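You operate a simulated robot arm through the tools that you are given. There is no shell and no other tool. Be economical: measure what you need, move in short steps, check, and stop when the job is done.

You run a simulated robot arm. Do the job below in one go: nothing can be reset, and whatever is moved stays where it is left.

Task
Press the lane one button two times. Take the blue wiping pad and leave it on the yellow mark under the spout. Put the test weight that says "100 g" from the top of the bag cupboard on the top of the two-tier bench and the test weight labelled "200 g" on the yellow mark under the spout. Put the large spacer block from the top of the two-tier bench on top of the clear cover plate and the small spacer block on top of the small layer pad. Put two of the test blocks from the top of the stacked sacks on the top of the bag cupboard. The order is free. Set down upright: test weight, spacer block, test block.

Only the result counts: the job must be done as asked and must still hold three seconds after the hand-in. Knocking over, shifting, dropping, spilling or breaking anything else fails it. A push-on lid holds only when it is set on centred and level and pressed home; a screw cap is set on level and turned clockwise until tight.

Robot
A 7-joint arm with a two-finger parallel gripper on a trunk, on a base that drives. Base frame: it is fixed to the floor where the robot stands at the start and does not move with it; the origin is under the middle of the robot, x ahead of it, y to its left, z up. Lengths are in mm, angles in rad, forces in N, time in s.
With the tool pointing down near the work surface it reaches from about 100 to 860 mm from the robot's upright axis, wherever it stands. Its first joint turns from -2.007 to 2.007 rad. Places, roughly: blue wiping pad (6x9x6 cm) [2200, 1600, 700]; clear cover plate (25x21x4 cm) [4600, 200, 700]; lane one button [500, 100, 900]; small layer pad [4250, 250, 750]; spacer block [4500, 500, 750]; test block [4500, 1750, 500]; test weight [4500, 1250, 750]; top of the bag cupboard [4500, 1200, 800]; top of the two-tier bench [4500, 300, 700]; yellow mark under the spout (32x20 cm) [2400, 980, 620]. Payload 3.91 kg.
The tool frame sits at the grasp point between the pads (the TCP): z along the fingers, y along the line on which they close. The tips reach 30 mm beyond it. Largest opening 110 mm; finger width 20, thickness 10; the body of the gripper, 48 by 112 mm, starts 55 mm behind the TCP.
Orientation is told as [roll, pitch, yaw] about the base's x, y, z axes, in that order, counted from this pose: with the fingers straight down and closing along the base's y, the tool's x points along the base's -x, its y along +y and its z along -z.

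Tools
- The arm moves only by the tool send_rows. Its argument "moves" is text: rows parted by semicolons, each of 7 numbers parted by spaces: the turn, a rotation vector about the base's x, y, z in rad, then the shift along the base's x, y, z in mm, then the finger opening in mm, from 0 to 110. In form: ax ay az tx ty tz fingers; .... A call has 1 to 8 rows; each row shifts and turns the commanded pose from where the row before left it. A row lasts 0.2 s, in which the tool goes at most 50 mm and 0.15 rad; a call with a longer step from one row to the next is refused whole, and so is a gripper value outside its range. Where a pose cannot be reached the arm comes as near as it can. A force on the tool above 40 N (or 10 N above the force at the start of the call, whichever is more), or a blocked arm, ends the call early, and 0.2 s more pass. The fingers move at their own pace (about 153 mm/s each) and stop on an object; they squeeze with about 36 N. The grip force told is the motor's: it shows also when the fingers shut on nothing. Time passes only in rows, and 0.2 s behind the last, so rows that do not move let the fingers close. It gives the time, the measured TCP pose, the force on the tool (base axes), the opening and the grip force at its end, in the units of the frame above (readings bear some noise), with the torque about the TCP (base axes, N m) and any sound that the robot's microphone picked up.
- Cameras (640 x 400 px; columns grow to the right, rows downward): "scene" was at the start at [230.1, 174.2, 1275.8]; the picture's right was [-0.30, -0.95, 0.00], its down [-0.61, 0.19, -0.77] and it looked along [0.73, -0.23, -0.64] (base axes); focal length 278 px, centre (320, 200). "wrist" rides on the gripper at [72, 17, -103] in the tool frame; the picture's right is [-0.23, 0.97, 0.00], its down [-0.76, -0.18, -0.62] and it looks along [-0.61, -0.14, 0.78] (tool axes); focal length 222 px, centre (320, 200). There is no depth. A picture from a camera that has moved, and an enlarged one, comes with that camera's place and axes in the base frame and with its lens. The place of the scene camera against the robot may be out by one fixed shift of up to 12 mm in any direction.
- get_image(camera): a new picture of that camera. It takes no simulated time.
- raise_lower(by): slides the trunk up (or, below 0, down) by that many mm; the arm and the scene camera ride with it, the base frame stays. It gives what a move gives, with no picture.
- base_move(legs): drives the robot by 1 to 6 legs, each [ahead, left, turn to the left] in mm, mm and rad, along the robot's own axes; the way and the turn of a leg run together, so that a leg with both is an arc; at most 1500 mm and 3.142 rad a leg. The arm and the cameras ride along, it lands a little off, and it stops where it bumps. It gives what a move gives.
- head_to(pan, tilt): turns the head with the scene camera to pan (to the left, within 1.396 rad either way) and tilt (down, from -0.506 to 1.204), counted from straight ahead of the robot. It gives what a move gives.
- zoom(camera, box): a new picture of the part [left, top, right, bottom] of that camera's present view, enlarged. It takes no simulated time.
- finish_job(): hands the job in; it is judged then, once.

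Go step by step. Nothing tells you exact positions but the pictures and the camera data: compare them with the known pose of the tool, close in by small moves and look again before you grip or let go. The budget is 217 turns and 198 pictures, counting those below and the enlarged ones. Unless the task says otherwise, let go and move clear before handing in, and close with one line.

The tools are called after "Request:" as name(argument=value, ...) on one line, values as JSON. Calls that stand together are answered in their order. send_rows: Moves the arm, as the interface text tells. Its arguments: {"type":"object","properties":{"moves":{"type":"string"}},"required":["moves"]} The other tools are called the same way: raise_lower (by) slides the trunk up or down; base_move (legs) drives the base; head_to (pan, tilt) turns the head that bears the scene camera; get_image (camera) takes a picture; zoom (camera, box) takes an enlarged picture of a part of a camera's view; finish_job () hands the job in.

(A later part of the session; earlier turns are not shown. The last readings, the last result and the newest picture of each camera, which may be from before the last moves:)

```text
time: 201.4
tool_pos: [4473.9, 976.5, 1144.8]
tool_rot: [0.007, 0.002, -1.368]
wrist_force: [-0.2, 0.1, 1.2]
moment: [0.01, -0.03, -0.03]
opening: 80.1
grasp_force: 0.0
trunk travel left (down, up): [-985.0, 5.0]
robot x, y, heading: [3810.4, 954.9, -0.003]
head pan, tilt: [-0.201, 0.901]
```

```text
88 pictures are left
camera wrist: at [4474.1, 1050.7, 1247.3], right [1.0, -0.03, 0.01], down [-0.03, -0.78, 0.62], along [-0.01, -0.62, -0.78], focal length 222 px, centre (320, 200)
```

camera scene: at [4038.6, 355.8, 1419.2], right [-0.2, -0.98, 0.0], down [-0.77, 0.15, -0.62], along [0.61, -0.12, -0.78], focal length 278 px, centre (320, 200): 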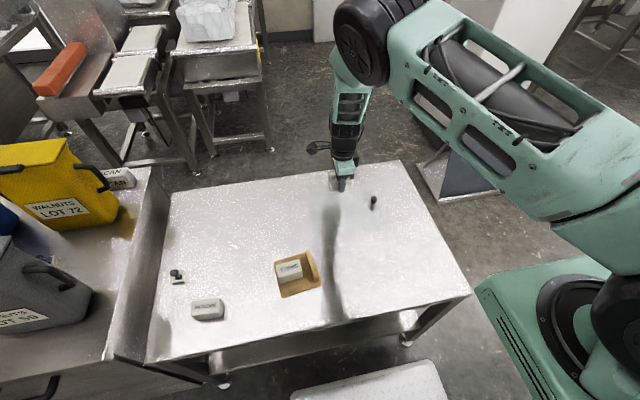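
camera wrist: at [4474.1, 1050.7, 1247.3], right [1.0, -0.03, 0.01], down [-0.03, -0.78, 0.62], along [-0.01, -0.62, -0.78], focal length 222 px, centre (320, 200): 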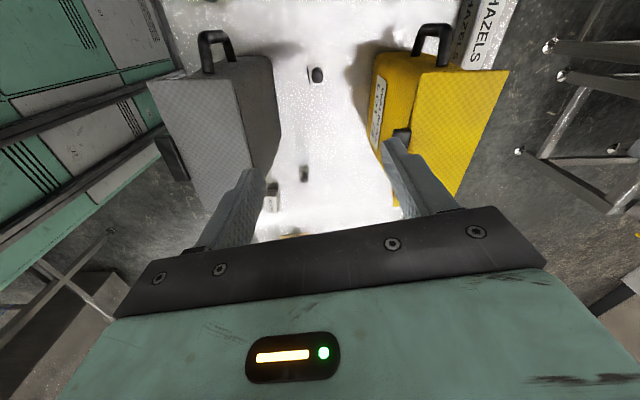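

The 200 g's knob is at [4472, 983] with the corridor x 4400–4575 clear. I'll descend with a slight +x offset to keep off LOT 59.

Request:
send_rows(moves="0 0 0 4 3 -45 80; 0 0 0 0 3 -45 80; 0 0 0 0 0 -45 80; 0 0 0 0 0 -45 80; 0 0 0 0 0 -45 80; 0 0 0 0 0 0 80")

Request:
get_image(camera="wrist")

Request:
get_image(camera="scene")

```text
time: 202.8
tool_pos: [4479.4, 982.0, 917.3]
tool_rot: [0.008, 0.0, -1.369]
wrist_force: [0.3, 0.6, 0.0]
moment: [0.0, -0.03, 0.02]
opening: 80.0
grasp_force: 0.0
trunk travel left (down, up): [-985.0, 5.0]
robot x, y, heading: [3818.5, 953.1, -0.003]
head pan, tilt: [-0.201, 0.901]
```

```text
87 pictures are left
camera wrist: at [4479.7, 1056.7, 1020.1], right [1.0, -0.03, 0.01], down [-0.03, -0.78, 0.62], along [-0.01, -0.62, -0.78], focal length 222 px, centre (320, 200)
```

wrist: 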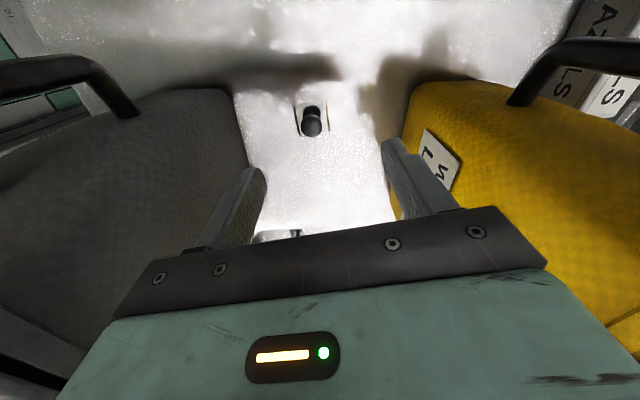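

```text
86 pictures are left
camera scene: at [4038.7, 1141.3, 1619.2], right [-0.2, -0.98, 0.0], down [-0.77, 0.16, -0.62], along [0.61, -0.12, -0.78], focal length 278 px, centre (320, 200)
```

scene: 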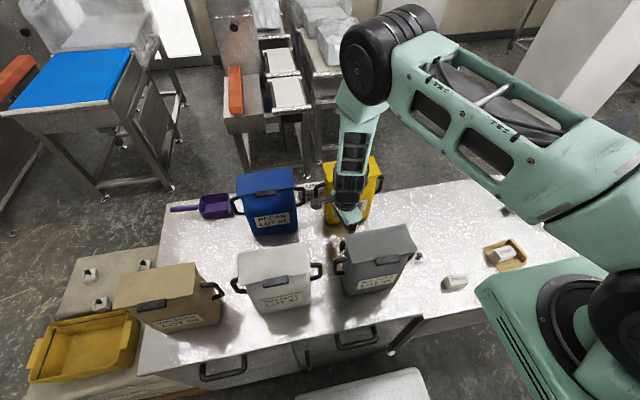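

Request:
send_rows(moves="0 0 0 -3 3 -40 80; 0 0 0 0 0 -40 80; 0 0 0 0 0 -25 80; 0 0 0 0 0 -15 80; 0 0 0 0 0 0 80")

Request:
get_image(camera="wrist")

```text
time: 204.0
tool_pos: [4475.8, 982.2, 802.3]
tool_rot: [0.006, 0.0, -1.37]
wrist_force: [1.0, -0.8, -0.6]
moment: [0.03, 0.02, -0.01]
opening: 80.0
grasp_force: 0.0
trunk travel left (down, up): [-985.0, 5.0]
robot x, y, heading: [3813.9, 956.1, -0.002]
head pan, tilt: [-0.201, 0.901]
```

```text
85 pictures are left
camera wrist: at [4476.0, 1056.6, 903.8], right [1.0, -0.03, 0.01], down [-0.03, -0.78, 0.62], along [-0.01, -0.62, -0.78], focal length 222 px, centre (320, 200)
```

wrist: 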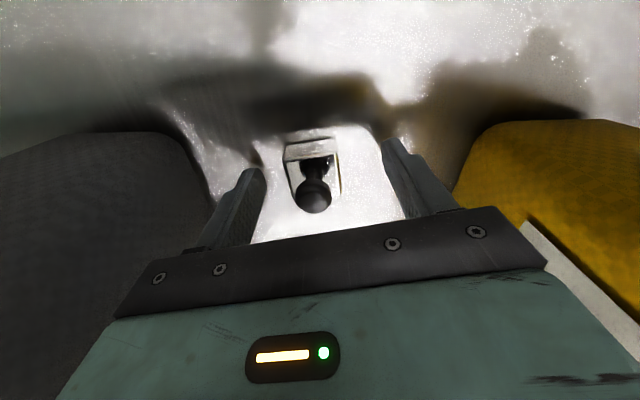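

The 200 g weight is between the fingers. I'll lower a few millimetres more and close.

Request:
send_rows(moves="0 0 0 0 3 -6 80; 0 0 0 0 0 0 40; 0 0 0 0 0 0 0; 0 0 0 0 0 0 0; 0 0 0 0 0 0 0")

Request:
get_image(camera="wrist")

```text
time: 205.2
tool_pos: [4475.3, 986.2, 795.8]
tool_rot: [0.008, -0.001, -1.371]
wrist_force: [-0.8, 1.2, -0.6]
moment: [-0.02, 0.02, -0.04]
opening: 35.3
grasp_force: 35.7
trunk travel left (down, up): [-985.0, 5.0]
robot x, y, heading: [3816.7, 957.2, 0.002]
head pan, tilt: [-0.201, 0.901]
```

```text
84 pictures are left
camera wrist: at [4475.8, 1059.7, 898.1], right [1.0, -0.03, 0.01], down [-0.03, -0.78, 0.62], along [-0.01, -0.62, -0.78], focal length 222 px, centre (320, 200)
```

wrist: 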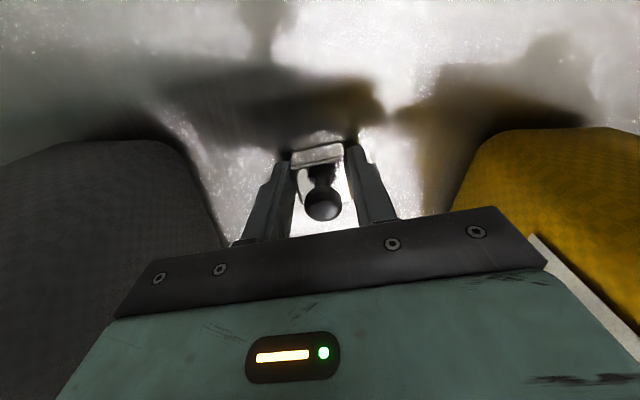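

Gripped. I'll lift it out, back away, turn around to the spout table and lower the trunk.

Request:
send_rows(moves="0 0 0 0 0 20 0; 0 0 0 0 0 45 0; 0 0 0 0 0 45 0; 0 0 0 0 0 45 0; 0 0 0 0 0 45 0; 0 0 0 0 0 45 0; 0 0 0 0 0 45 0; 0 0 0 0 0 45 0")

Request:
base_move(legs=[[-480, 0, 0], [0, 0, 1.5708], [0, 0, 1.5708]])

Request:
raise_lower(by=-350)

Request:
head_to(pan=0, tilt=0.7)

Request:
get_image(camera="scene")

Request:
get_image(camera="wrist")

```text
time: 207.0
tool_pos: [4475.0, 987.6, 1127.3]
tool_rot: [0.007, 0.0, -1.37]
wrist_force: [-0.2, -0.7, -2.5]
moment: [0.03, 0.02, 0.0]
opening: 35.5
grasp_force: 36.4
trunk travel left (down, up): [-985.0, 5.0]
robot x, y, heading: [3814.9, 958.6, 0.001]
head pan, tilt: [-0.201, 0.901]
```

```text
time: 217.6
tool_pos: [2679.5, 900.9, 1127.2]
tool_rot: [0.008, 0.001, 1.81]
wrist_force: [0.6, 0.2, -1.9]
moment: [-0.04, 0.02, 0.01]
opening: 35.6
grasp_force: 36.3
trunk travel left (down, up): [-985.0, 5.0]
robot x, y, heading: [3334.7, 959.9, -3.102]
head pan, tilt: [-0.201, 0.901]
```

```text
time: 221.0
tool_pos: [2678.7, 901.4, 776.6]
tool_rot: [0.007, -0.001, 1.811]
wrist_force: [0.0, -0.6, -1.8]
moment: [-0.01, 0.03, 0.02]
opening: 35.4
grasp_force: 36.1
trunk travel left (down, up): [-635.0, 355.0]
robot x, y, heading: [3338.5, 952.0, -3.103]
head pan, tilt: [-0.201, 0.901]
```

```text
time: 221.7
tool_pos: [2679.3, 900.2, 777.0]
tool_rot: [0.008, 0.001, 1.813]
wrist_force: [0.1, 0.2, -1.6]
moment: [0.0, -0.01, 0.01]
opening: 35.5
grasp_force: 35.6
trunk travel left (down, up): [-635.0, 355.0]
robot x, y, heading: [3335.5, 955.1, -3.106]
head pan, tilt: [0.0, 0.7]
```

```text
83 pictures are left
camera scene: at [3123.9, 738.9, 1285.3], right [-0.04, 1.0, 0.0], down [0.64, 0.02, -0.76], along [-0.76, -0.03, -0.64], focal length 278 px, centre (320, 200)
```

scene: 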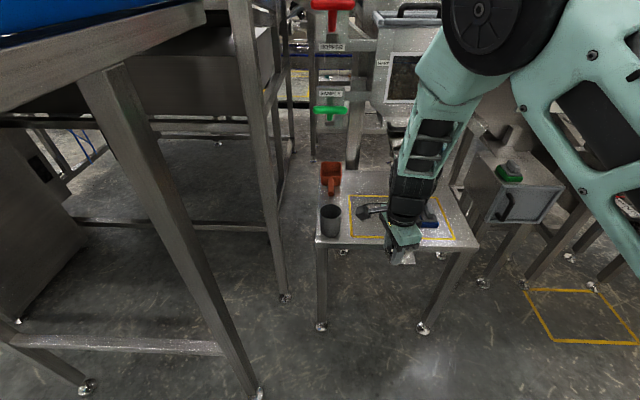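

```text
82 pictures are left
camera wrist: at [2679.1, 826.9, 879.3], right [-1.0, -0.01, 0.01], down [0.0, 0.78, 0.62], along [-0.01, 0.62, -0.78], focal length 222 px, centre (320, 200)
```

wrist: 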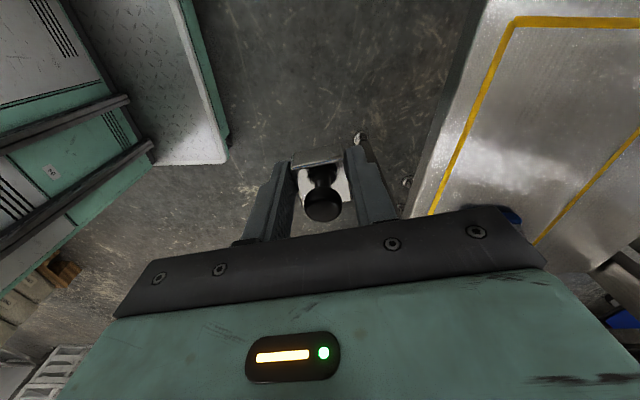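

I'll drive in 235 mm, straighten, and place the weight near [2409, 940] on the free part of the mark.

Request:
base_move(legs=[[235, 0, -0.035]])

Request:
get_image(camera="wrist")

Request:
get_image(camera="scene")

```text
time: 223.5
tool_pos: [2439.7, 917.2, 776.1]
tool_rot: [0.008, 0.001, 1.778]
wrist_force: [0.2, -0.3, -2.9]
moment: [-0.02, -0.01, -0.03]
opening: 35.4
grasp_force: 36.1
trunk travel left (down, up): [-635.0, 355.0]
robot x, y, heading: [3098.5, 952.3, -3.136]
head pan, tilt: [0.0, 0.7]
```

```text
81 pictures are left
camera wrist: at [2435.7, 843.0, 879.3], right [-1.0, 0.02, 0.01], down [0.02, 0.78, 0.62], along [0.01, 0.62, -0.78], focal length 222 px, centre (320, 200)
```

wrist: 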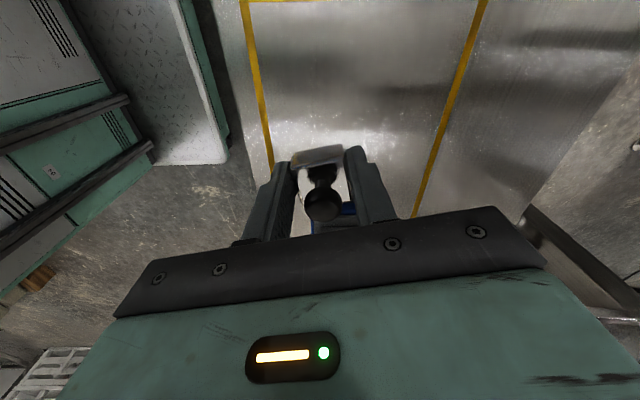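

```text
80 pictures are left
camera scene: at [2877.4, 740.8, 1285.4], right [-0.01, 1.0, 0.0], down [0.64, 0.0, -0.76], along [-0.76, 0.0, -0.64], focal length 278 px, centre (320, 200)
```

scene: 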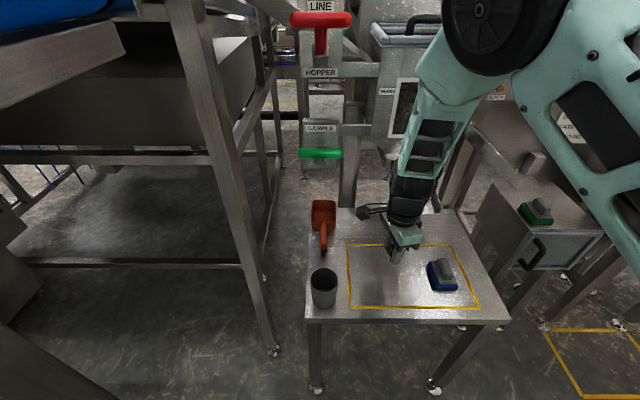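

Request:
send_rows(moves="0 0 0 -15 10 -20 0; 0 0 0 -15 10 -20 0; 0 0 0 0 0 -35 0; 0 0 0 0 0 -20 0; 0 0 0 0 0 -10 0; 0 0 0 0 0 -3 0; 0 0 0 0 0 -3 0")

Request:
zoom(camera="scene", box=[300, 180, 500, 330])

```text
time: 224.1
tool_pos: [2415.1, 924.7, 745.8]
tool_rot: [0.007, 0.008, 1.792]
wrist_force: [2.2, -3.7, -1.2]
moment: [0.4, 0.28, 0.13]
opening: 35.4
grasp_force: 36.5
trunk travel left (down, up): [-635.0, 355.0]
robot x, y, heading: [3094.9, 951.7, -3.135]
head pan, tilt: [0.0, 0.7]
stopped in row 2: the force on the tool passed its limit at 52 N (the readings are from after the stop); the commanded pose is now the measured one
```

```text
2.67 times, centred on (400, 255) of scene
camera zoom: at [2877.9, 740.1, 1285.3], right [-0.01, 1.0, 0.0], down [0.64, 0.0, -0.76], along [-0.76, -0.01, -0.64], focal length 740 px, centre (107, 53)
```

zoom: 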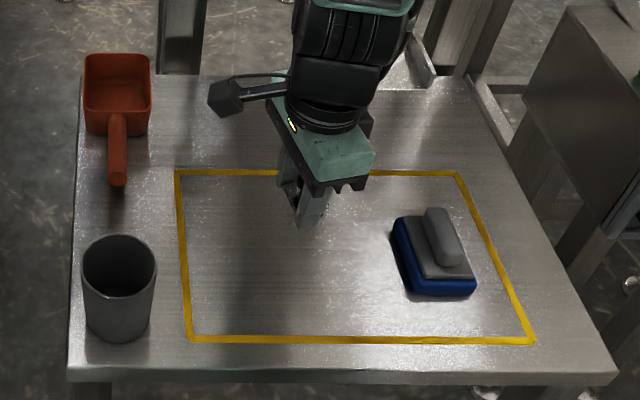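

The gripper touched the spout chute (lip near [2365, 970, 840]) and the call stopped. I'll back straight out and place the weight nearer the front of the mark at x≈2475.

Request:
send_rows(moves="0 0 0 15 -5 8 0; 0 0 0 25 -5 8 0; 0 0 0 25 0 5 0; 0 0 0 0 0 0 0")

Request:
get_image(camera="wrist")

Request:
get_image(camera="scene")

```text
time: 225.1
tool_pos: [2482.7, 913.9, 768.4]
tool_rot: [0.006, 0.008, 1.791]
wrist_force: [0.4, 0.4, -2.6]
moment: [-0.01, -0.01, -0.01]
opening: 35.5
grasp_force: 35.9
trunk travel left (down, up): [-635.0, 355.0]
robot x, y, heading: [3099.1, 950.0, -3.13]
head pan, tilt: [0.0, 0.7]
```

```text
78 pictures are left
camera wrist: at [2481.2, 840.2, 871.1], right [-1.0, 0.01, 0.0], down [0.01, 0.79, 0.62], along [0.0, 0.62, -0.79], focal length 222 px, centre (320, 200)
```

wrist: 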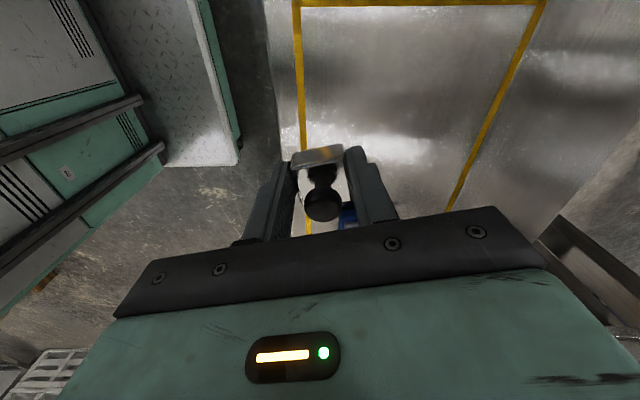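

```text
77 pictures are left
camera scene: at [2877.7, 740.4, 1285.4], right [-0.01, 1.0, 0.0], down [0.64, 0.0, -0.76], along [-0.76, -0.01, -0.64], focal length 278 px, centre (320, 200)
```

scene: 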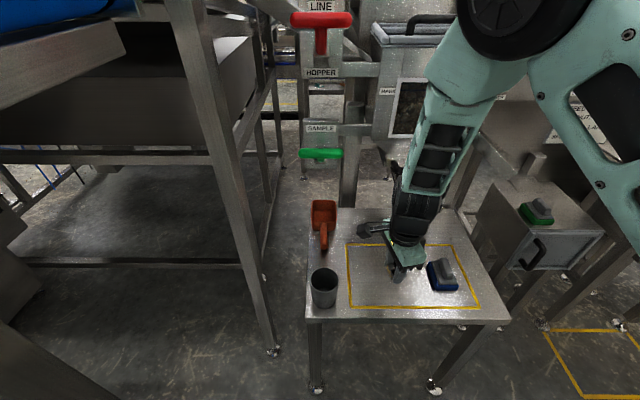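

The mark's front line is at x≈2500. I'll lower at [2465, 915], clear of the chute.

Request:
send_rows(moves="0 0 0 -10 2 -20 0; 0 0 0 -7 0 -30 0; 0 0 0 0 0 -30 0; 0 0 0 0 0 -18 0; 0 0 0 0 0 -4 0; 0 0 0 0 0 -3 0; 0 0 0 0 0 -3 0")

Request:
zoom(camera="scene", box=[300, 180, 500, 330])

```text
time: 226.7
tool_pos: [2464.2, 916.9, 657.9]
tool_rot: [0.005, 0.008, 1.792]
wrist_force: [-1.2, 0.1, -1.8]
moment: [-0.01, 0.0, 0.01]
opening: 35.3
grasp_force: 35.8
trunk travel left (down, up): [-635.0, 355.0]
robot x, y, heading: [3096.5, 948.8, -3.128]
head pan, tilt: [0.0, 0.7]
```

```text
2.67 times, centred on (400, 255) of scene
camera zoom: at [2877.7, 740.4, 1285.4], right [-0.01, 1.0, 0.0], down [0.64, 0.0, -0.76], along [-0.76, -0.01, -0.64], focal length 740 px, centre (107, 53)
```

zoom: 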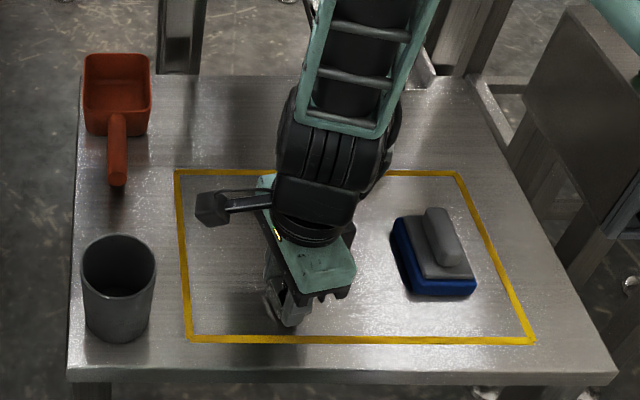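

Request:
send_rows(moves="0 0 0 0 0 -2 0; 0 0 0 0 0 -2 0; 0 0 0 0 0 -2 0; 0 0 0 0 0 -2 0; 0 0 0 0 0 -2 0")

```text
time: 228.0
tool_pos: [2464.7, 917.5, 649.0]
tool_rot: [0.006, 0.009, 1.791]
wrist_force: [6.3, 2.6, 25.2]
moment: [0.26, -0.67, 0.02]
opening: 35.7
grasp_force: 36.0
trunk travel left (down, up): [-635.0, 355.0]
robot x, y, heading: [3093.8, 954.6, -3.133]
head pan, tilt: [0.0, 0.7]
stopped in row 5: the force on the tool passed its limit at 41 N (the readings are from after the stop); the commanded pose is now the measured one
```

Contact. I'll release and rise, keeping the tool toward +x.

Request:
send_rows(moves="0 0 0 0 0 1 50; 0 0 0 0 0 0 70; 0 0 0 0 0 20 70; 0 0 0 0 0 45 70; 0 0 0 10 0 45 70; 0 0 0 30 0 35 70; 0 0 0 40 0 0 70; 0 0 0 40 0 0 70")

Request:
zoom(camera="scene", box=[300, 180, 500, 330])

Request:
get_image(camera="wrist")

```text
time: 229.8
tool_pos: [2582.4, 918.0, 796.4]
tool_rot: [0.01, 0.006, 1.791]
wrist_force: [0.1, 0.7, 0.7]
moment: [0.01, 0.0, -0.01]
opening: 69.8
grasp_force: 0.1
trunk travel left (down, up): [-635.0, 355.0]
robot x, y, heading: [3091.0, 950.8, -3.135]
head pan, tilt: [0.0, 0.7]
```

```text
2.67 times, centred on (400, 255) of scene
camera zoom: at [2877.6, 740.4, 1285.3], right [-0.01, 1.0, 0.0], down [0.64, 0.0, -0.76], along [-0.76, -0.01, -0.64], focal length 740 px, centre (107, 53)
```

zoom: 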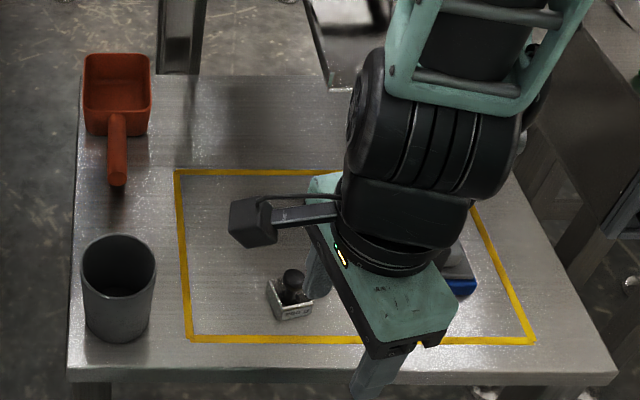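

```text
74 pictures are left
camera wrist: at [2582.3, 843.6, 899.6], right [-1.0, 0.01, 0.01], down [0.01, 0.79, 0.62], along [0.0, 0.62, -0.79], focal length 222 px, centre (320, 200)
```

wrist: 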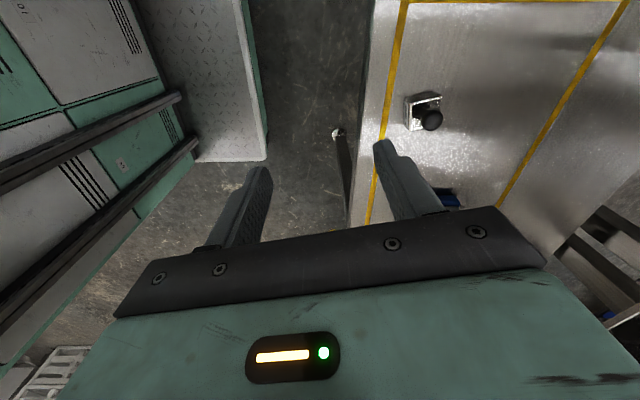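

The weight stands upright inside the mark. A quick check of its label.

Request:
zoom(camera="scene", box=[375, 272, 425, 304])

```text
12.50 times, centred on (400, 288) of scene
camera zoom: at [2877.6, 740.4, 1285.3], right [-0.01, 1.0, 0.0], down [0.64, 0.0, -0.76], along [-0.76, -0.01, -0.64], focal length 3470 px, centre (-680, -900)
```

zoom: 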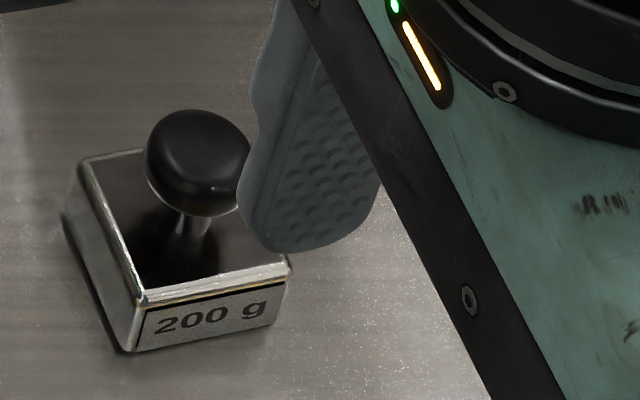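

"200 g" is confirmed. Last come the test blocks: I'll back off, turn around and drive in front of the sacks.

Request:
base_move(legs=[[-250, 0, 0], [0, 0, -1.5708], [0, 0, -1.5708], [200, 780, 0]])

Request:
raise_lower(by=200)

Request:
head_to(pan=-0.1, tilt=0.75)

Request:
get_image(camera="scene")

```text
time: 243.2
tool_pos: [4066.8, 1762.8, 795.9]
tool_rot: [0.007, 0.009, -1.362]
wrist_force: [0.4, -1.4, -0.8]
moment: [-0.04, -0.03, 0.02]
opening: 70.3
grasp_force: 0.1
trunk travel left (down, up): [-635.0, 355.0]
robot x, y, heading: [3551.3, 1737.1, -0.001]
head pan, tilt: [0.0, 0.7]
```

```text
time: 245.4
tool_pos: [4068.1, 1762.6, 995.6]
tool_rot: [0.007, 0.009, -1.362]
wrist_force: [0.1, 0.4, -0.2]
moment: [0.01, 0.02, -0.02]
opening: 69.9
grasp_force: 0.1
trunk travel left (down, up): [-835.0, 155.0]
robot x, y, heading: [3553.1, 1735.1, -0.003]
head pan, tilt: [0.0, 0.7]
```

```text
time: 246.1
tool_pos: [4067.6, 1764.4, 996.5]
tool_rot: [0.006, 0.01, -1.363]
wrist_force: [0.1, 0.2, -0.3]
moment: [0.05, -0.02, -0.02]
opening: 70.0
grasp_force: 0.0
trunk travel left (down, up): [-835.0, 155.0]
robot x, y, heading: [3553.7, 1736.8, -0.007]
head pan, tilt: [-0.099, 0.75]
```

```text
72 pictures are left
camera scene: at [3785.9, 1925.4, 1481.1], right [-0.1, -0.99, 0.0], down [-0.68, 0.07, -0.73], along [0.73, -0.08, -0.68], focal length 278 px, centre (320, 200)
```

scene: 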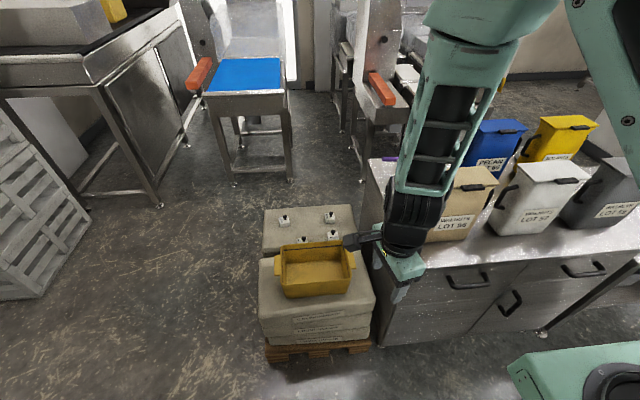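

Request:
zoom(camera="scene", box=[240, 190, 400, 300])

```text
3.64 times, centred on (320, 245) of scene
camera zoom: at [3785.9, 1925.4, 1481.1], right [-0.1, -0.99, 0.0], down [-0.68, 0.07, -0.73], along [0.73, -0.08, -0.68], focal length 1010 px, centre (320, 36)
```

zoom: 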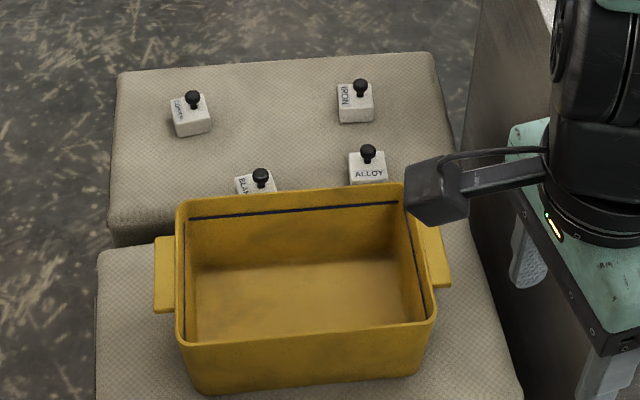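

Four test blocks: COPPER, IRON, BLANK and ALLOY; the latter two are close behind the yellow tray, while IRON ≈ [4700, 1778] and COPPER ≈ [4700, 1993] are clear. I'll drive closer and yaw the tool to 0 so I can reach forward with a tilt.

Request:
base_move(legs=[[285, 100, 0]])

Request:
send_rows(moves="0 0 0.15 0 0 0 80; 0 0 0.15 0 0 0 80; 0 0 0.15 0 0 0 80; 0 0 0.15 0 0 0 80; 0 0 0.15 0 0 0 80; 0 0 0.15 0 0 0 80; 0 0 0.15 20 0 0 80; 0 0 0.15 20 0 0 80")

Request:
send_rows(moves="0 0 0.15 30 0 0 80; 0 -0.13 0 30 0 0 80; 0 -0.13 0 30 0 0 80; 0 -0.1 0 30 0 0 80; 0 0 0 0 0 0 80")

Request:
get_image(camera="wrist")

Request:
get_image(camera="scene")

```text
time: 248.1
tool_pos: [4355.6, 1867.4, 996.6]
tool_rot: [0.007, 0.009, -1.355]
wrist_force: [0.0, 0.9, -0.4]
moment: [0.01, -0.01, -0.01]
opening: 69.8
grasp_force: 0.1
trunk travel left (down, up): [-835.0, 155.0]
robot x, y, heading: [3842.2, 1836.2, 0.001]
head pan, tilt: [-0.099, 0.75]
```

```text
time: 249.9
tool_pos: [4395.4, 1868.1, 997.5]
tool_rot: [0.007, 0.009, -0.156]
wrist_force: [0.6, -0.9, -0.2]
moment: [-0.03, 0.01, 0.04]
opening: 80.0
grasp_force: 0.1
trunk travel left (down, up): [-835.0, 155.0]
robot x, y, heading: [3841.2, 1835.7, 0.001]
head pan, tilt: [-0.099, 0.75]
```

```text
time: 251.1
tool_pos: [4513.6, 1868.3, 994.5]
tool_rot: [0.011, -0.353, -0.007]
wrist_force: [-0.1, -0.3, -0.3]
moment: [0.02, 0.03, 0.0]
opening: 80.1
grasp_force: 0.0
trunk travel left (down, up): [-835.0, 155.0]
robot x, y, heading: [3841.7, 1835.7, 0.001]
head pan, tilt: [-0.099, 0.75]
```

```text
70 pictures are left
camera wrist: at [4409.1, 1884.9, 1066.5], right [0.22, 0.97, 0.09], down [0.5, -0.19, 0.85], along [0.84, -0.14, -0.53], focal length 222 px, centre (320, 200)
```

wrist: 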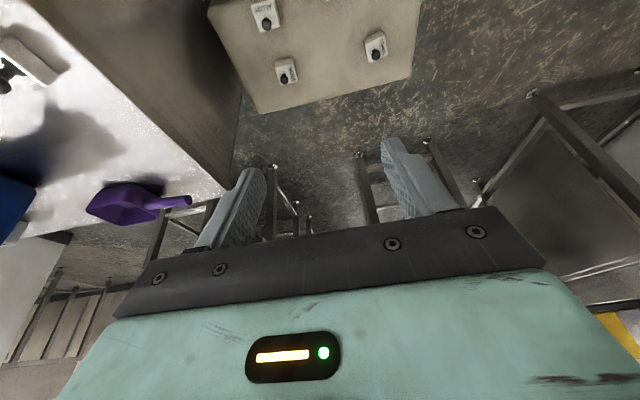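

```text
69 pictures are left
camera scene: at [4072.1, 2027.2, 1481.1], right [-0.1, -1.0, 0.0], down [-0.68, 0.07, -0.73], along [0.73, -0.07, -0.68], focal length 278 px, centre (320, 200)
```

scene: 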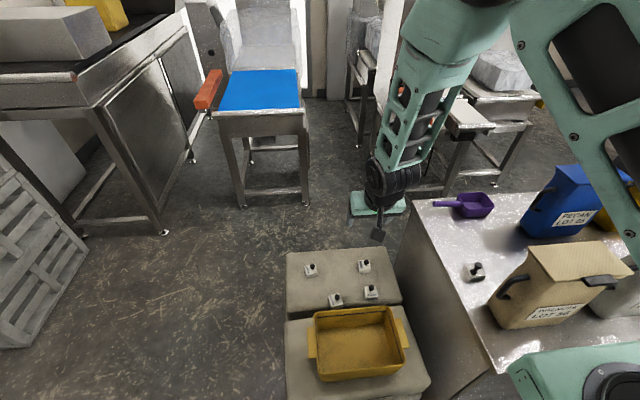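

The tilt works. IRON is near [4685, 1790, ~510]. I'll lower the trunk 250 mm and reach toward it.

Request:
raise_lower(by=-250)

Request:
send_rows(moves="0 0 0 35 -25 0 80; 0 0 0 35 -25 0 80; 0 0 0 35 -25 0 80; 0 0 0 35 0 -20 80; 0 0 0 20 0 -30 80; 0 0 0 0 0 -40 80; 0 0 0 0 0 0 80")

Request:
get_image(camera="wrist")

Request:
get_image(camera="scene")

```text
time: 253.7
tool_pos: [4513.4, 1868.9, 745.3]
tool_rot: [0.011, -0.352, -0.007]
wrist_force: [-0.6, -0.4, 0.3]
moment: [0.02, -0.01, -0.01]
opening: 80.0
grasp_force: 0.0
trunk travel left (down, up): [-585.0, 405.0]
robot x, y, heading: [3843.6, 1832.2, 0.001]
head pan, tilt: [-0.099, 0.75]
```

```text
time: 255.3
tool_pos: [4673.9, 1795.5, 653.8]
tool_rot: [0.011, -0.352, -0.007]
wrist_force: [-1.0, -0.7, -0.1]
moment: [0.04, 0.0, 0.0]
opening: 80.0
grasp_force: 0.1
trunk travel left (down, up): [-585.0, 405.0]
robot x, y, heading: [3844.0, 1834.6, 0.002]
head pan, tilt: [-0.099, 0.75]
```

```text
68 pictures are left
camera wrist: at [4569.6, 1811.9, 724.7], right [0.22, 0.97, 0.09], down [0.5, -0.19, 0.85], along [0.84, -0.14, -0.53], focal length 222 px, centre (320, 200)
```

wrist: 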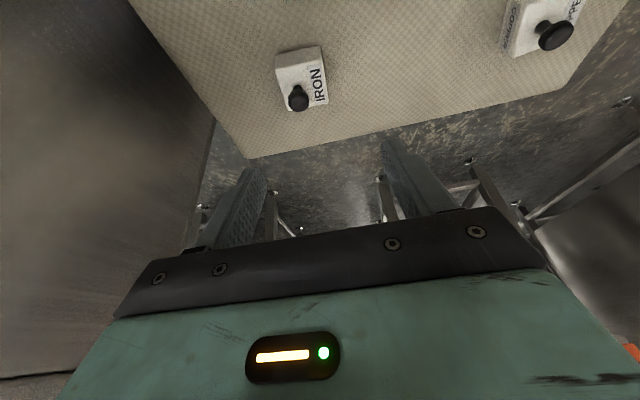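

```text
67 pictures are left
camera scene: at [4072.1, 2027.2, 1231.2], right [-0.1, -1.0, 0.0], down [-0.68, 0.07, -0.73], along [0.73, -0.07, -0.68], focal length 278 px, centre (320, 200)
```

scene: 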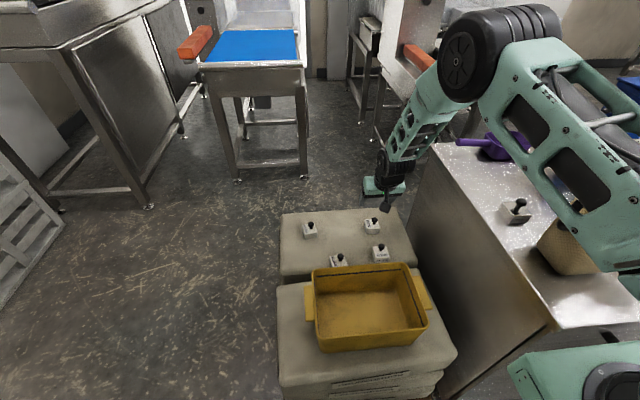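

I want to be sure the upper arm isn't touching LOT 56; enlarging that area.

Request:
zoom(camera="scene", box=[420, 120, 640, 330])

Request:
zoom(camera="scene", box=[270, 170, 450, 290])

```text
1.90 times, centred on (530, 225) of scene
camera zoom: at [4072.1, 2027.2, 1231.2], right [-0.1, -1.0, 0.0], down [-0.68, 0.07, -0.73], along [0.73, -0.07, -0.68], focal length 529 px, centre (-80, 152)
```

zoom: 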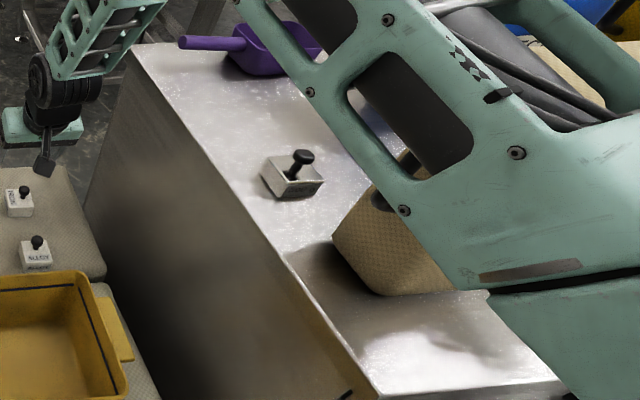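

```text
3.33 times, centred on (360, 230) of scene
camera zoom: at [4072.1, 2027.2, 1231.2], right [-0.1, -1.0, 0.0], down [-0.68, 0.07, -0.73], along [0.73, -0.07, -0.68], focal length 925 px, centre (187, 100)
```

zoom: 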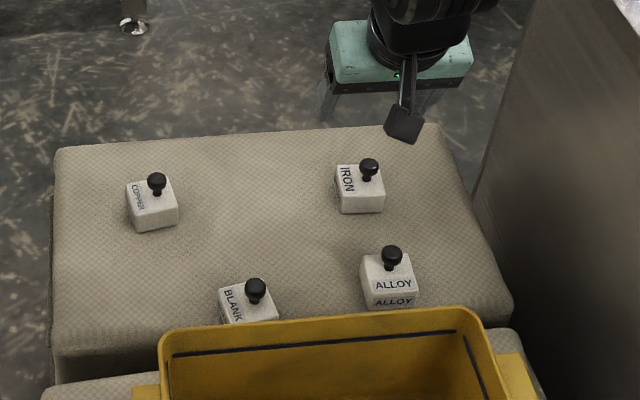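

LOT 56 stands where it was and the arm runs at y≈1700+, clear of it. IRON's centre is at about [4686, 1786]. I'll descend over it.

Request:
send_rows(moves="0 0 0 6 -5 -30 80; 0 0 0 6 -4 -30 80; 0 0 0 0 0 -20 80; 0 0 0 0 0 0 80")

Request:
get_image(camera="wrist")

Request:
zoom(camera="scene", box=[270, 170, 450, 290])

```text
time: 256.3
tool_pos: [4685.2, 1784.5, 574.0]
tool_rot: [0.009, -0.351, -0.007]
wrist_force: [0.6, 0.3, -0.3]
moment: [-0.02, 0.02, 0.0]
opening: 80.0
grasp_force: 0.0
trunk travel left (down, up): [-585.0, 405.0]
robot x, y, heading: [3842.2, 1835.5, -0.001]
head pan, tilt: [-0.099, 0.75]
```

```text
64 pictures are left
camera wrist: at [4581.3, 1801.5, 645.5], right [0.22, 0.97, 0.09], down [0.5, -0.19, 0.85], along [0.84, -0.14, -0.53], focal length 222 px, centre (320, 200)
```

wrist: 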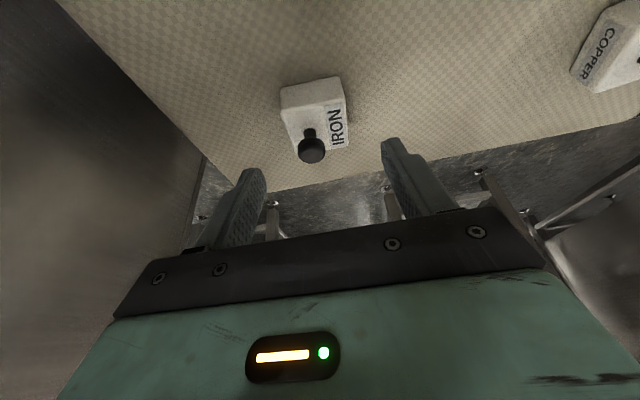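

```text
3.33 times, centred on (360, 230) of scene
camera zoom: at [4072.1, 2027.3, 1231.1], right [-0.1, -1.0, 0.0], down [-0.68, 0.07, -0.73], along [0.73, -0.07, -0.68], focal length 925 px, centre (187, 100)
```

zoom: 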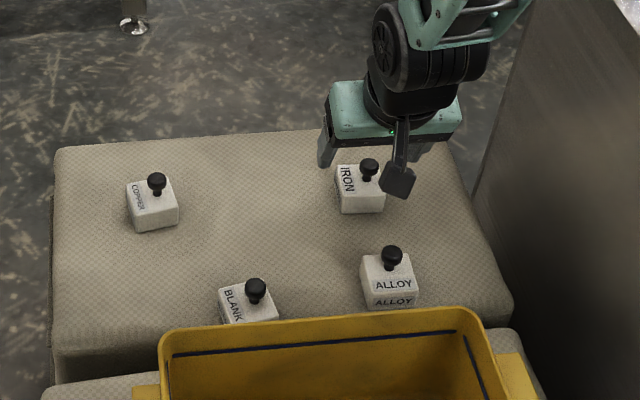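

The block centre refines to [4696, 1780]. I'll adjust, descend, and close.

Request:
send_rows(moves="0 0 0 8 -3 -25 80; 0 0 0 3 -1 -15 80; 0 0 0 0 0 -8 80; 0 0 0 0 0 -4 80; 0 0 0 0 0 0 80")

Request:
get_image(camera="wrist")

```text
time: 257.5
tool_pos: [4694.8, 1780.6, 523.5]
tool_rot: [0.011, -0.352, -0.007]
wrist_force: [-0.1, -0.1, -0.1]
moment: [-0.01, 0.0, 0.0]
opening: 80.1
grasp_force: 0.1
trunk travel left (down, up): [-585.0, 405.0]
robot x, y, heading: [3836.8, 1835.3, -0.002]
head pan, tilt: [-0.099, 0.75]
```

```text
62 pictures are left
camera wrist: at [4591.1, 1796.9, 594.4], right [0.22, 0.97, 0.09], down [0.5, -0.19, 0.85], along [0.84, -0.14, -0.53], focal length 222 px, centre (320, 200)
```

wrist: 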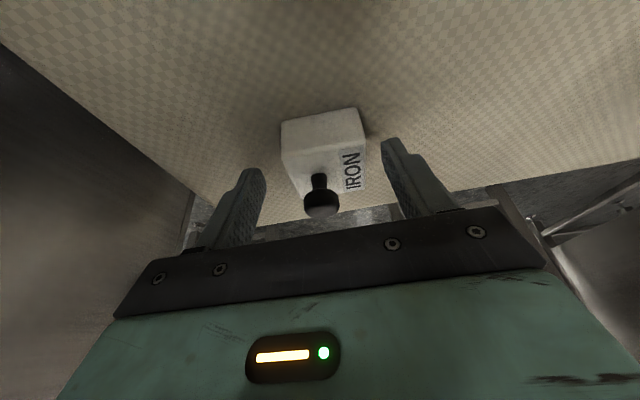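

Request:
send_rows(moves="0 0 0 0 0 -5 80; 0 0 0 0 0 -4 80; 0 0 0 0 0 -3 80; 0 0 0 0 0 0 80")

Request:
get_image(camera="wrist")

```text
time: 258.4
tool_pos: [4695.6, 1779.6, 516.5]
tool_rot: [0.011, -0.352, -0.009]
wrist_force: [-17.6, 0.1, 27.7]
moment: [-1.13, 0.57, -0.66]
opening: 79.8
grasp_force: 0.1
trunk travel left (down, up): [-585.0, 405.0]
robot x, y, heading: [3844.2, 1835.1, -0.001]
head pan, tilt: [-0.099, 0.75]
stopped in row 4: the force on the tool passed its limit at 42 N (the readings are from after the stop); the commanded pose is now the measured one
```

```text
61 pictures are left
camera wrist: at [4591.3, 1797.1, 587.1], right [0.22, 0.97, 0.09], down [0.5, -0.19, 0.85], along [0.84, -0.14, -0.53], focal length 222 px, centre (320, 200)
```

wrist: 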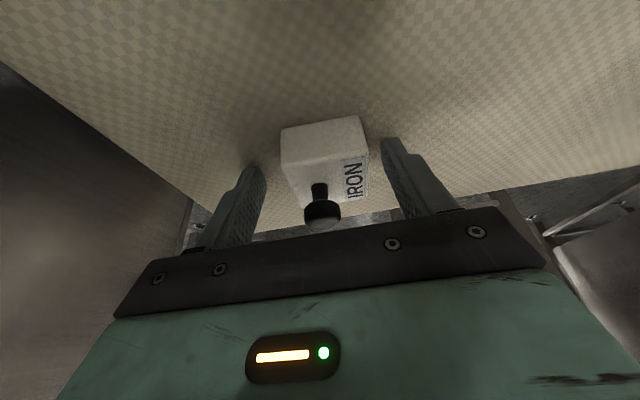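

The tips touched the sack (z≈481). I'll lift 5 mm and close on the block.

Request:
send_rows(moves="0 0 0 0 0 6 80; 0 0 0 0 0 0 40; 0 0 0 0 0 0 0; 0 0 0 0 0 0 0; 0 0 0 0 0 0 0")

Request:
get_image(camera="wrist")

```text
time: 259.6
tool_pos: [4696.2, 1780.2, 520.2]
tool_rot: [0.011, -0.353, -0.007]
wrist_force: [1.4, -0.7, -0.4]
moment: [0.01, -0.04, 0.01]
opening: 45.6
grasp_force: 35.7
trunk travel left (down, up): [-585.0, 405.0]
robot x, y, heading: [3842.0, 1839.9, -0.002]
head pan, tilt: [-0.099, 0.75]
```

```text
60 pictures are left
camera wrist: at [4591.5, 1796.6, 591.2], right [0.22, 0.97, 0.09], down [0.5, -0.19, 0.85], along [0.84, -0.14, -0.53], focal length 222 px, centre (320, 200)
```

wrist: 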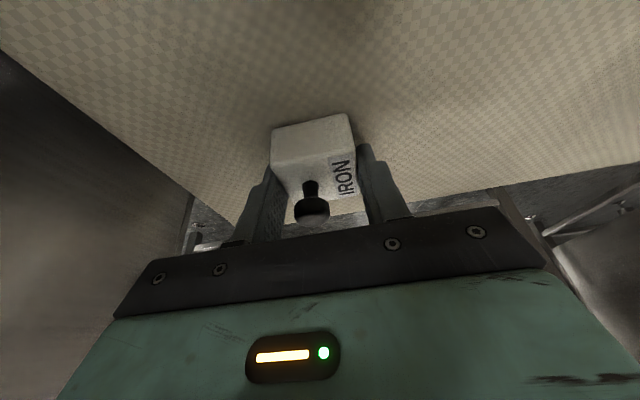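

IRON is gripped (46 mm; its bottom is 39 mm below the TCP). I'll lift, raise the trunk, back away, then move in front of the cupboard gap at y≈1320 between LOT 56 and LOT 57.

Request:
send_rows(moves="0 0 0 0 0 20 0; 0 0 0 0 0 40 0; 0 0 0 0 0 45 0; 0 0 0 -10 0 45 0; 0 0 0 -10 0 40 0")

Request:
raise_lower(by=300)

Request:
base_move(legs=[[-500, 0, 0], [0, -460, 0]])

Request:
get_image(camera="wrist")

Request:
get_image(camera="scene")

```text
time: 260.8
tool_pos: [4676.2, 1780.3, 710.1]
tool_rot: [0.009, -0.351, -0.006]
wrist_force: [0.5, 1.0, -2.3]
moment: [-0.02, -0.01, 0.0]
opening: 45.4
grasp_force: 36.0
trunk travel left (down, up): [-585.0, 405.0]
robot x, y, heading: [3836.3, 1837.2, 0.002]
head pan, tilt: [-0.099, 0.75]
```

```text
time: 263.8
tool_pos: [4674.8, 1781.0, 1009.6]
tool_rot: [0.012, -0.353, -0.007]
wrist_force: [-0.4, 0.0, -1.1]
moment: [0.02, -0.03, 0.0]
opening: 45.3
grasp_force: 35.8
trunk travel left (down, up): [-885.0, 105.0]
robot x, y, heading: [3843.4, 1838.4, -0.002]
head pan, tilt: [-0.099, 0.75]
```

```text
time: 269.1
tool_pos: [4171.8, 1318.5, 1010.6]
tool_rot: [0.01, -0.352, -0.002]
wrist_force: [0.1, -0.8, -0.2]
moment: [-0.01, 0.0, 0.01]
opening: 45.2
grasp_force: 35.9
trunk travel left (down, up): [-885.0, 105.0]
robot x, y, heading: [3337.4, 1372.0, 0.004]
head pan, tilt: [-0.099, 0.75]
```

```text
59 pictures are left
camera wrist: at [4067.8, 1334.1, 1081.1], right [0.21, 0.97, 0.09], down [0.5, -0.18, 0.85], along [0.84, -0.13, -0.53], focal length 222 px, centre (320, 200)
```

wrist: 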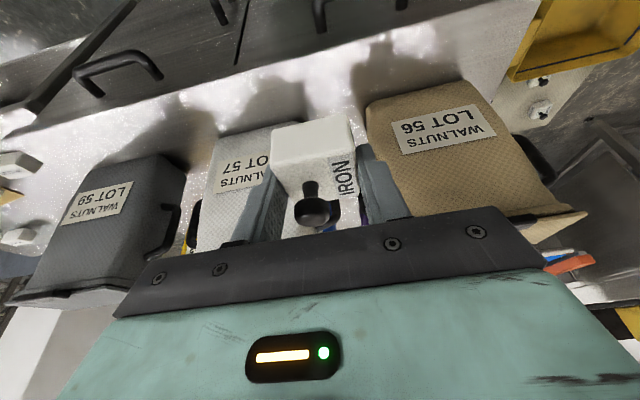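

```text
58 pictures are left
camera scene: at [3567.0, 1561.4, 1531.1], right [-0.09, -1.0, 0.0], down [-0.68, 0.06, -0.73], along [0.73, -0.07, -0.68], focal length 278 px, centre (320, 200)
```

scene: 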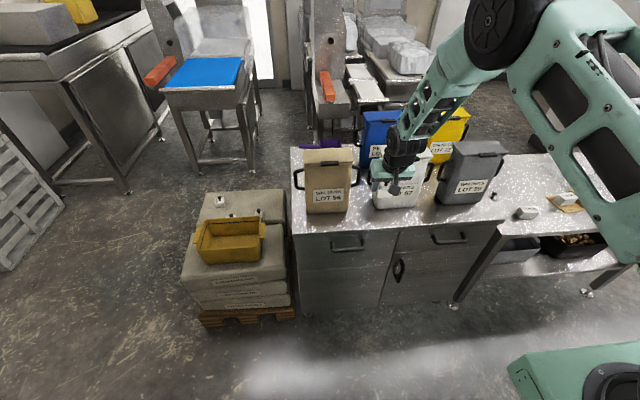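

The cupboard's front edge is at x≈4216 and the bins' fronts at ≈4310, so the target is [4268, 1325]. I'll drive forward and descend in stages.

Request:
base_move(legs=[[92, 0, 0]])

Request:
send_rows(moves="0 0 0 0 4 -35 0; 0 0 0 0 3 -40 0; 0 0 0 0 0 -40 0; 0 0 0 0 0 -20 0; 0 0 0 0 0 0 0")

Request:
get_image(camera="wrist")

Request:
zoom(camera="scene", box=[280, 100, 540, 300])

```text
time: 270.3
tool_pos: [4264.1, 1319.9, 1010.1]
tool_rot: [0.01, -0.352, 0.001]
wrist_force: [0.0, -0.9, -0.5]
moment: [-0.03, 0.02, -0.01]
opening: 45.5
grasp_force: 36.1
trunk travel left (down, up): [-885.0, 105.0]
robot x, y, heading: [3433.2, 1366.5, 0.011]
head pan, tilt: [-0.099, 0.75]
```

```text
time: 271.5
tool_pos: [4265.7, 1327.3, 873.5]
tool_rot: [0.01, -0.352, 0.0]
wrist_force: [-0.1, -0.5, -0.5]
moment: [0.0, 0.0, -0.02]
opening: 45.3
grasp_force: 35.8
trunk travel left (down, up): [-885.0, 105.0]
robot x, y, heading: [3429.9, 1370.4, 0.009]
head pan, tilt: [-0.099, 0.75]
```

```text
57 pictures are left
camera wrist: at [4161.0, 1342.9, 945.4], right [0.21, 0.97, 0.09], down [0.5, -0.18, 0.85], along [0.84, -0.13, -0.53], focal length 222 px, centre (320, 200)
```

wrist: 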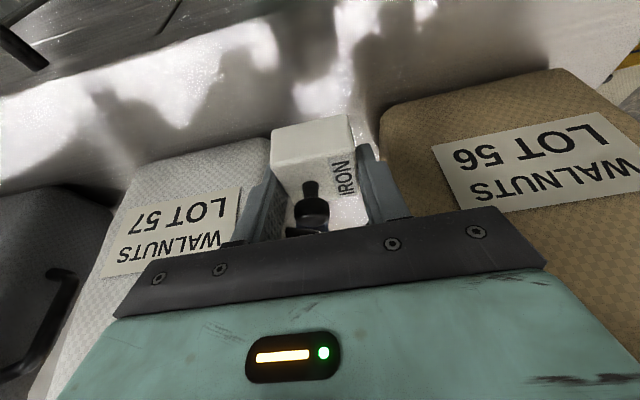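

```text
2.00 times, centred on (410, 200) of scene
camera zoom: at [3658.8, 1562.4, 1531.1], right [-0.09, -1.0, 0.0], down [-0.68, 0.06, -0.73], along [0.73, -0.07, -0.68], focal length 555 px, centre (140, 200)
```

zoom: 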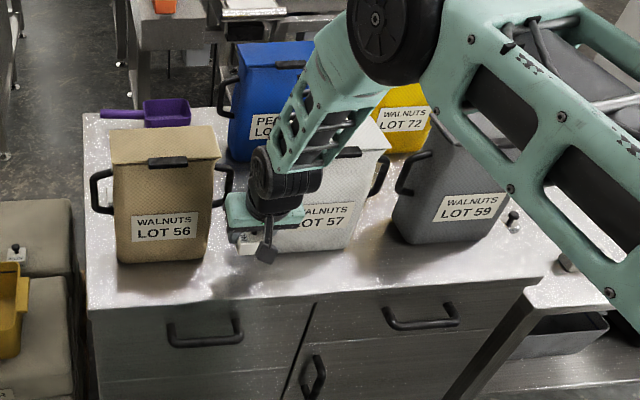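

Request:
send_rows(moves="0 0 0 0 3 -30 0; 0 0 0 0 0 -20 0; 0 0 0 0 0 -12 0; 0 0 0 0 0 -5 0; 0 0 0 0 0 -3 0; 0 0 0 0 0 -2 0")

Request:
get_image(camera="wrist")

```text
time: 272.9
tool_pos: [4264.4, 1330.8, 803.4]
tool_rot: [0.01, -0.352, 0.0]
wrist_force: [-0.5, -0.5, -1.1]
moment: [-0.02, 0.01, -0.02]
opening: 45.5
grasp_force: 36.1
trunk travel left (down, up): [-885.0, 105.0]
robot x, y, heading: [3428.1, 1370.4, 0.008]
head pan, tilt: [-0.099, 0.75]
```

```text
55 pictures are left
camera wrist: at [4160.2, 1346.4, 874.2], right [0.21, 0.97, 0.09], down [0.5, -0.18, 0.85], along [0.84, -0.13, -0.53], focal length 222 px, centre (320, 200)
```

wrist: 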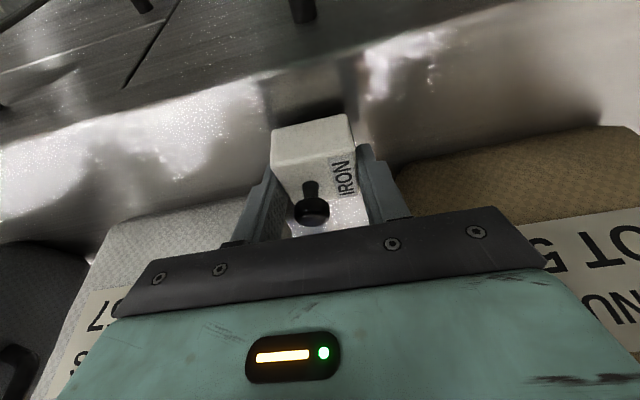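

Request:
send_rows(moves="0 0 0 5 0 0 0; 0 0 0 0 0 -2 0; 0 0 0 0 0 -2 0; 0 0 0 0 0 -2 0; 0 0 0 0 0 -2 0; 0 0 0 0 0 -2 0")

```text
time: 274.3
tool_pos: [4270.9, 1329.8, 794.9]
tool_rot: [0.01, -0.354, -0.002]
wrist_force: [-5.9, -0.3, 18.7]
moment: [-0.42, 0.27, -0.08]
opening: 45.5
grasp_force: 35.7
trunk travel left (down, up): [-885.0, 105.0]
robot x, y, heading: [3429.7, 1363.4, 0.006]
head pan, tilt: [-0.099, 0.75]
```

Contact. I'll release, lift and withdraw.

Request:
send_rows(moves="0 0 0 0 0 1 55; 0 0 0 0 0 0 65; 0 0 0 0 0 0 65; 0 0 0 0 0 20 65; 0 0 0 -5 0 40 65; 0 0 0 -10 0 45 65; 0 0 0 -10 0 45 65; 0 0 0 0 0 45 65")

Request:
get_image(camera="wrist")

Request:
zoom(camera="scene", box=[280, 100, 540, 300])

```text
time: 276.1
tool_pos: [4243.0, 1332.6, 988.3]
tool_rot: [0.01, -0.35, 0.001]
wrist_force: [0.0, -0.5, 0.8]
moment: [-0.01, -0.02, -0.03]
opening: 64.9
grasp_force: 0.1
trunk travel left (down, up): [-885.0, 105.0]
robot x, y, heading: [3429.2, 1371.7, 0.007]
head pan, tilt: [-0.099, 0.75]
```

```text
54 pictures are left
camera wrist: at [4137.8, 1347.6, 1060.0], right [0.21, 0.97, 0.09], down [0.5, -0.18, 0.85], along [0.84, -0.13, -0.53], focal length 222 px, centre (320, 200)
```

wrist: 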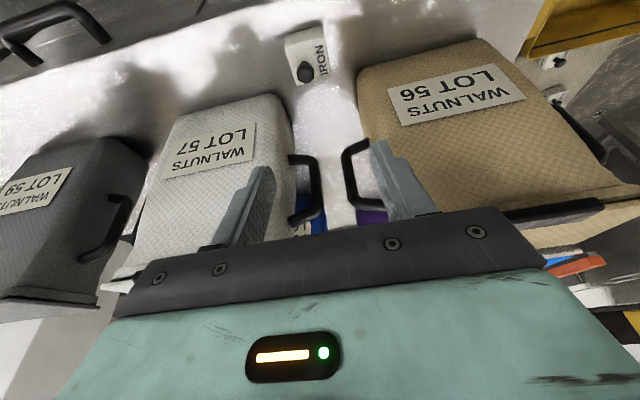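

```text
2.00 times, centred on (410, 200) of scene
camera zoom: at [3659.1, 1562.5, 1531.0], right [-0.09, -1.0, 0.0], down [-0.68, 0.06, -0.73], along [0.73, -0.07, -0.68], focal length 555 px, centre (140, 200)
```

zoom: 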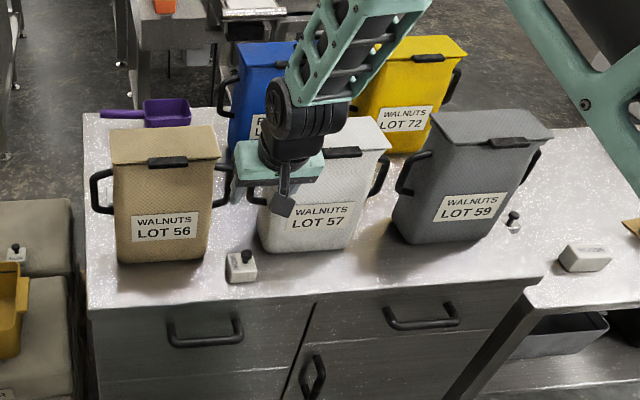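

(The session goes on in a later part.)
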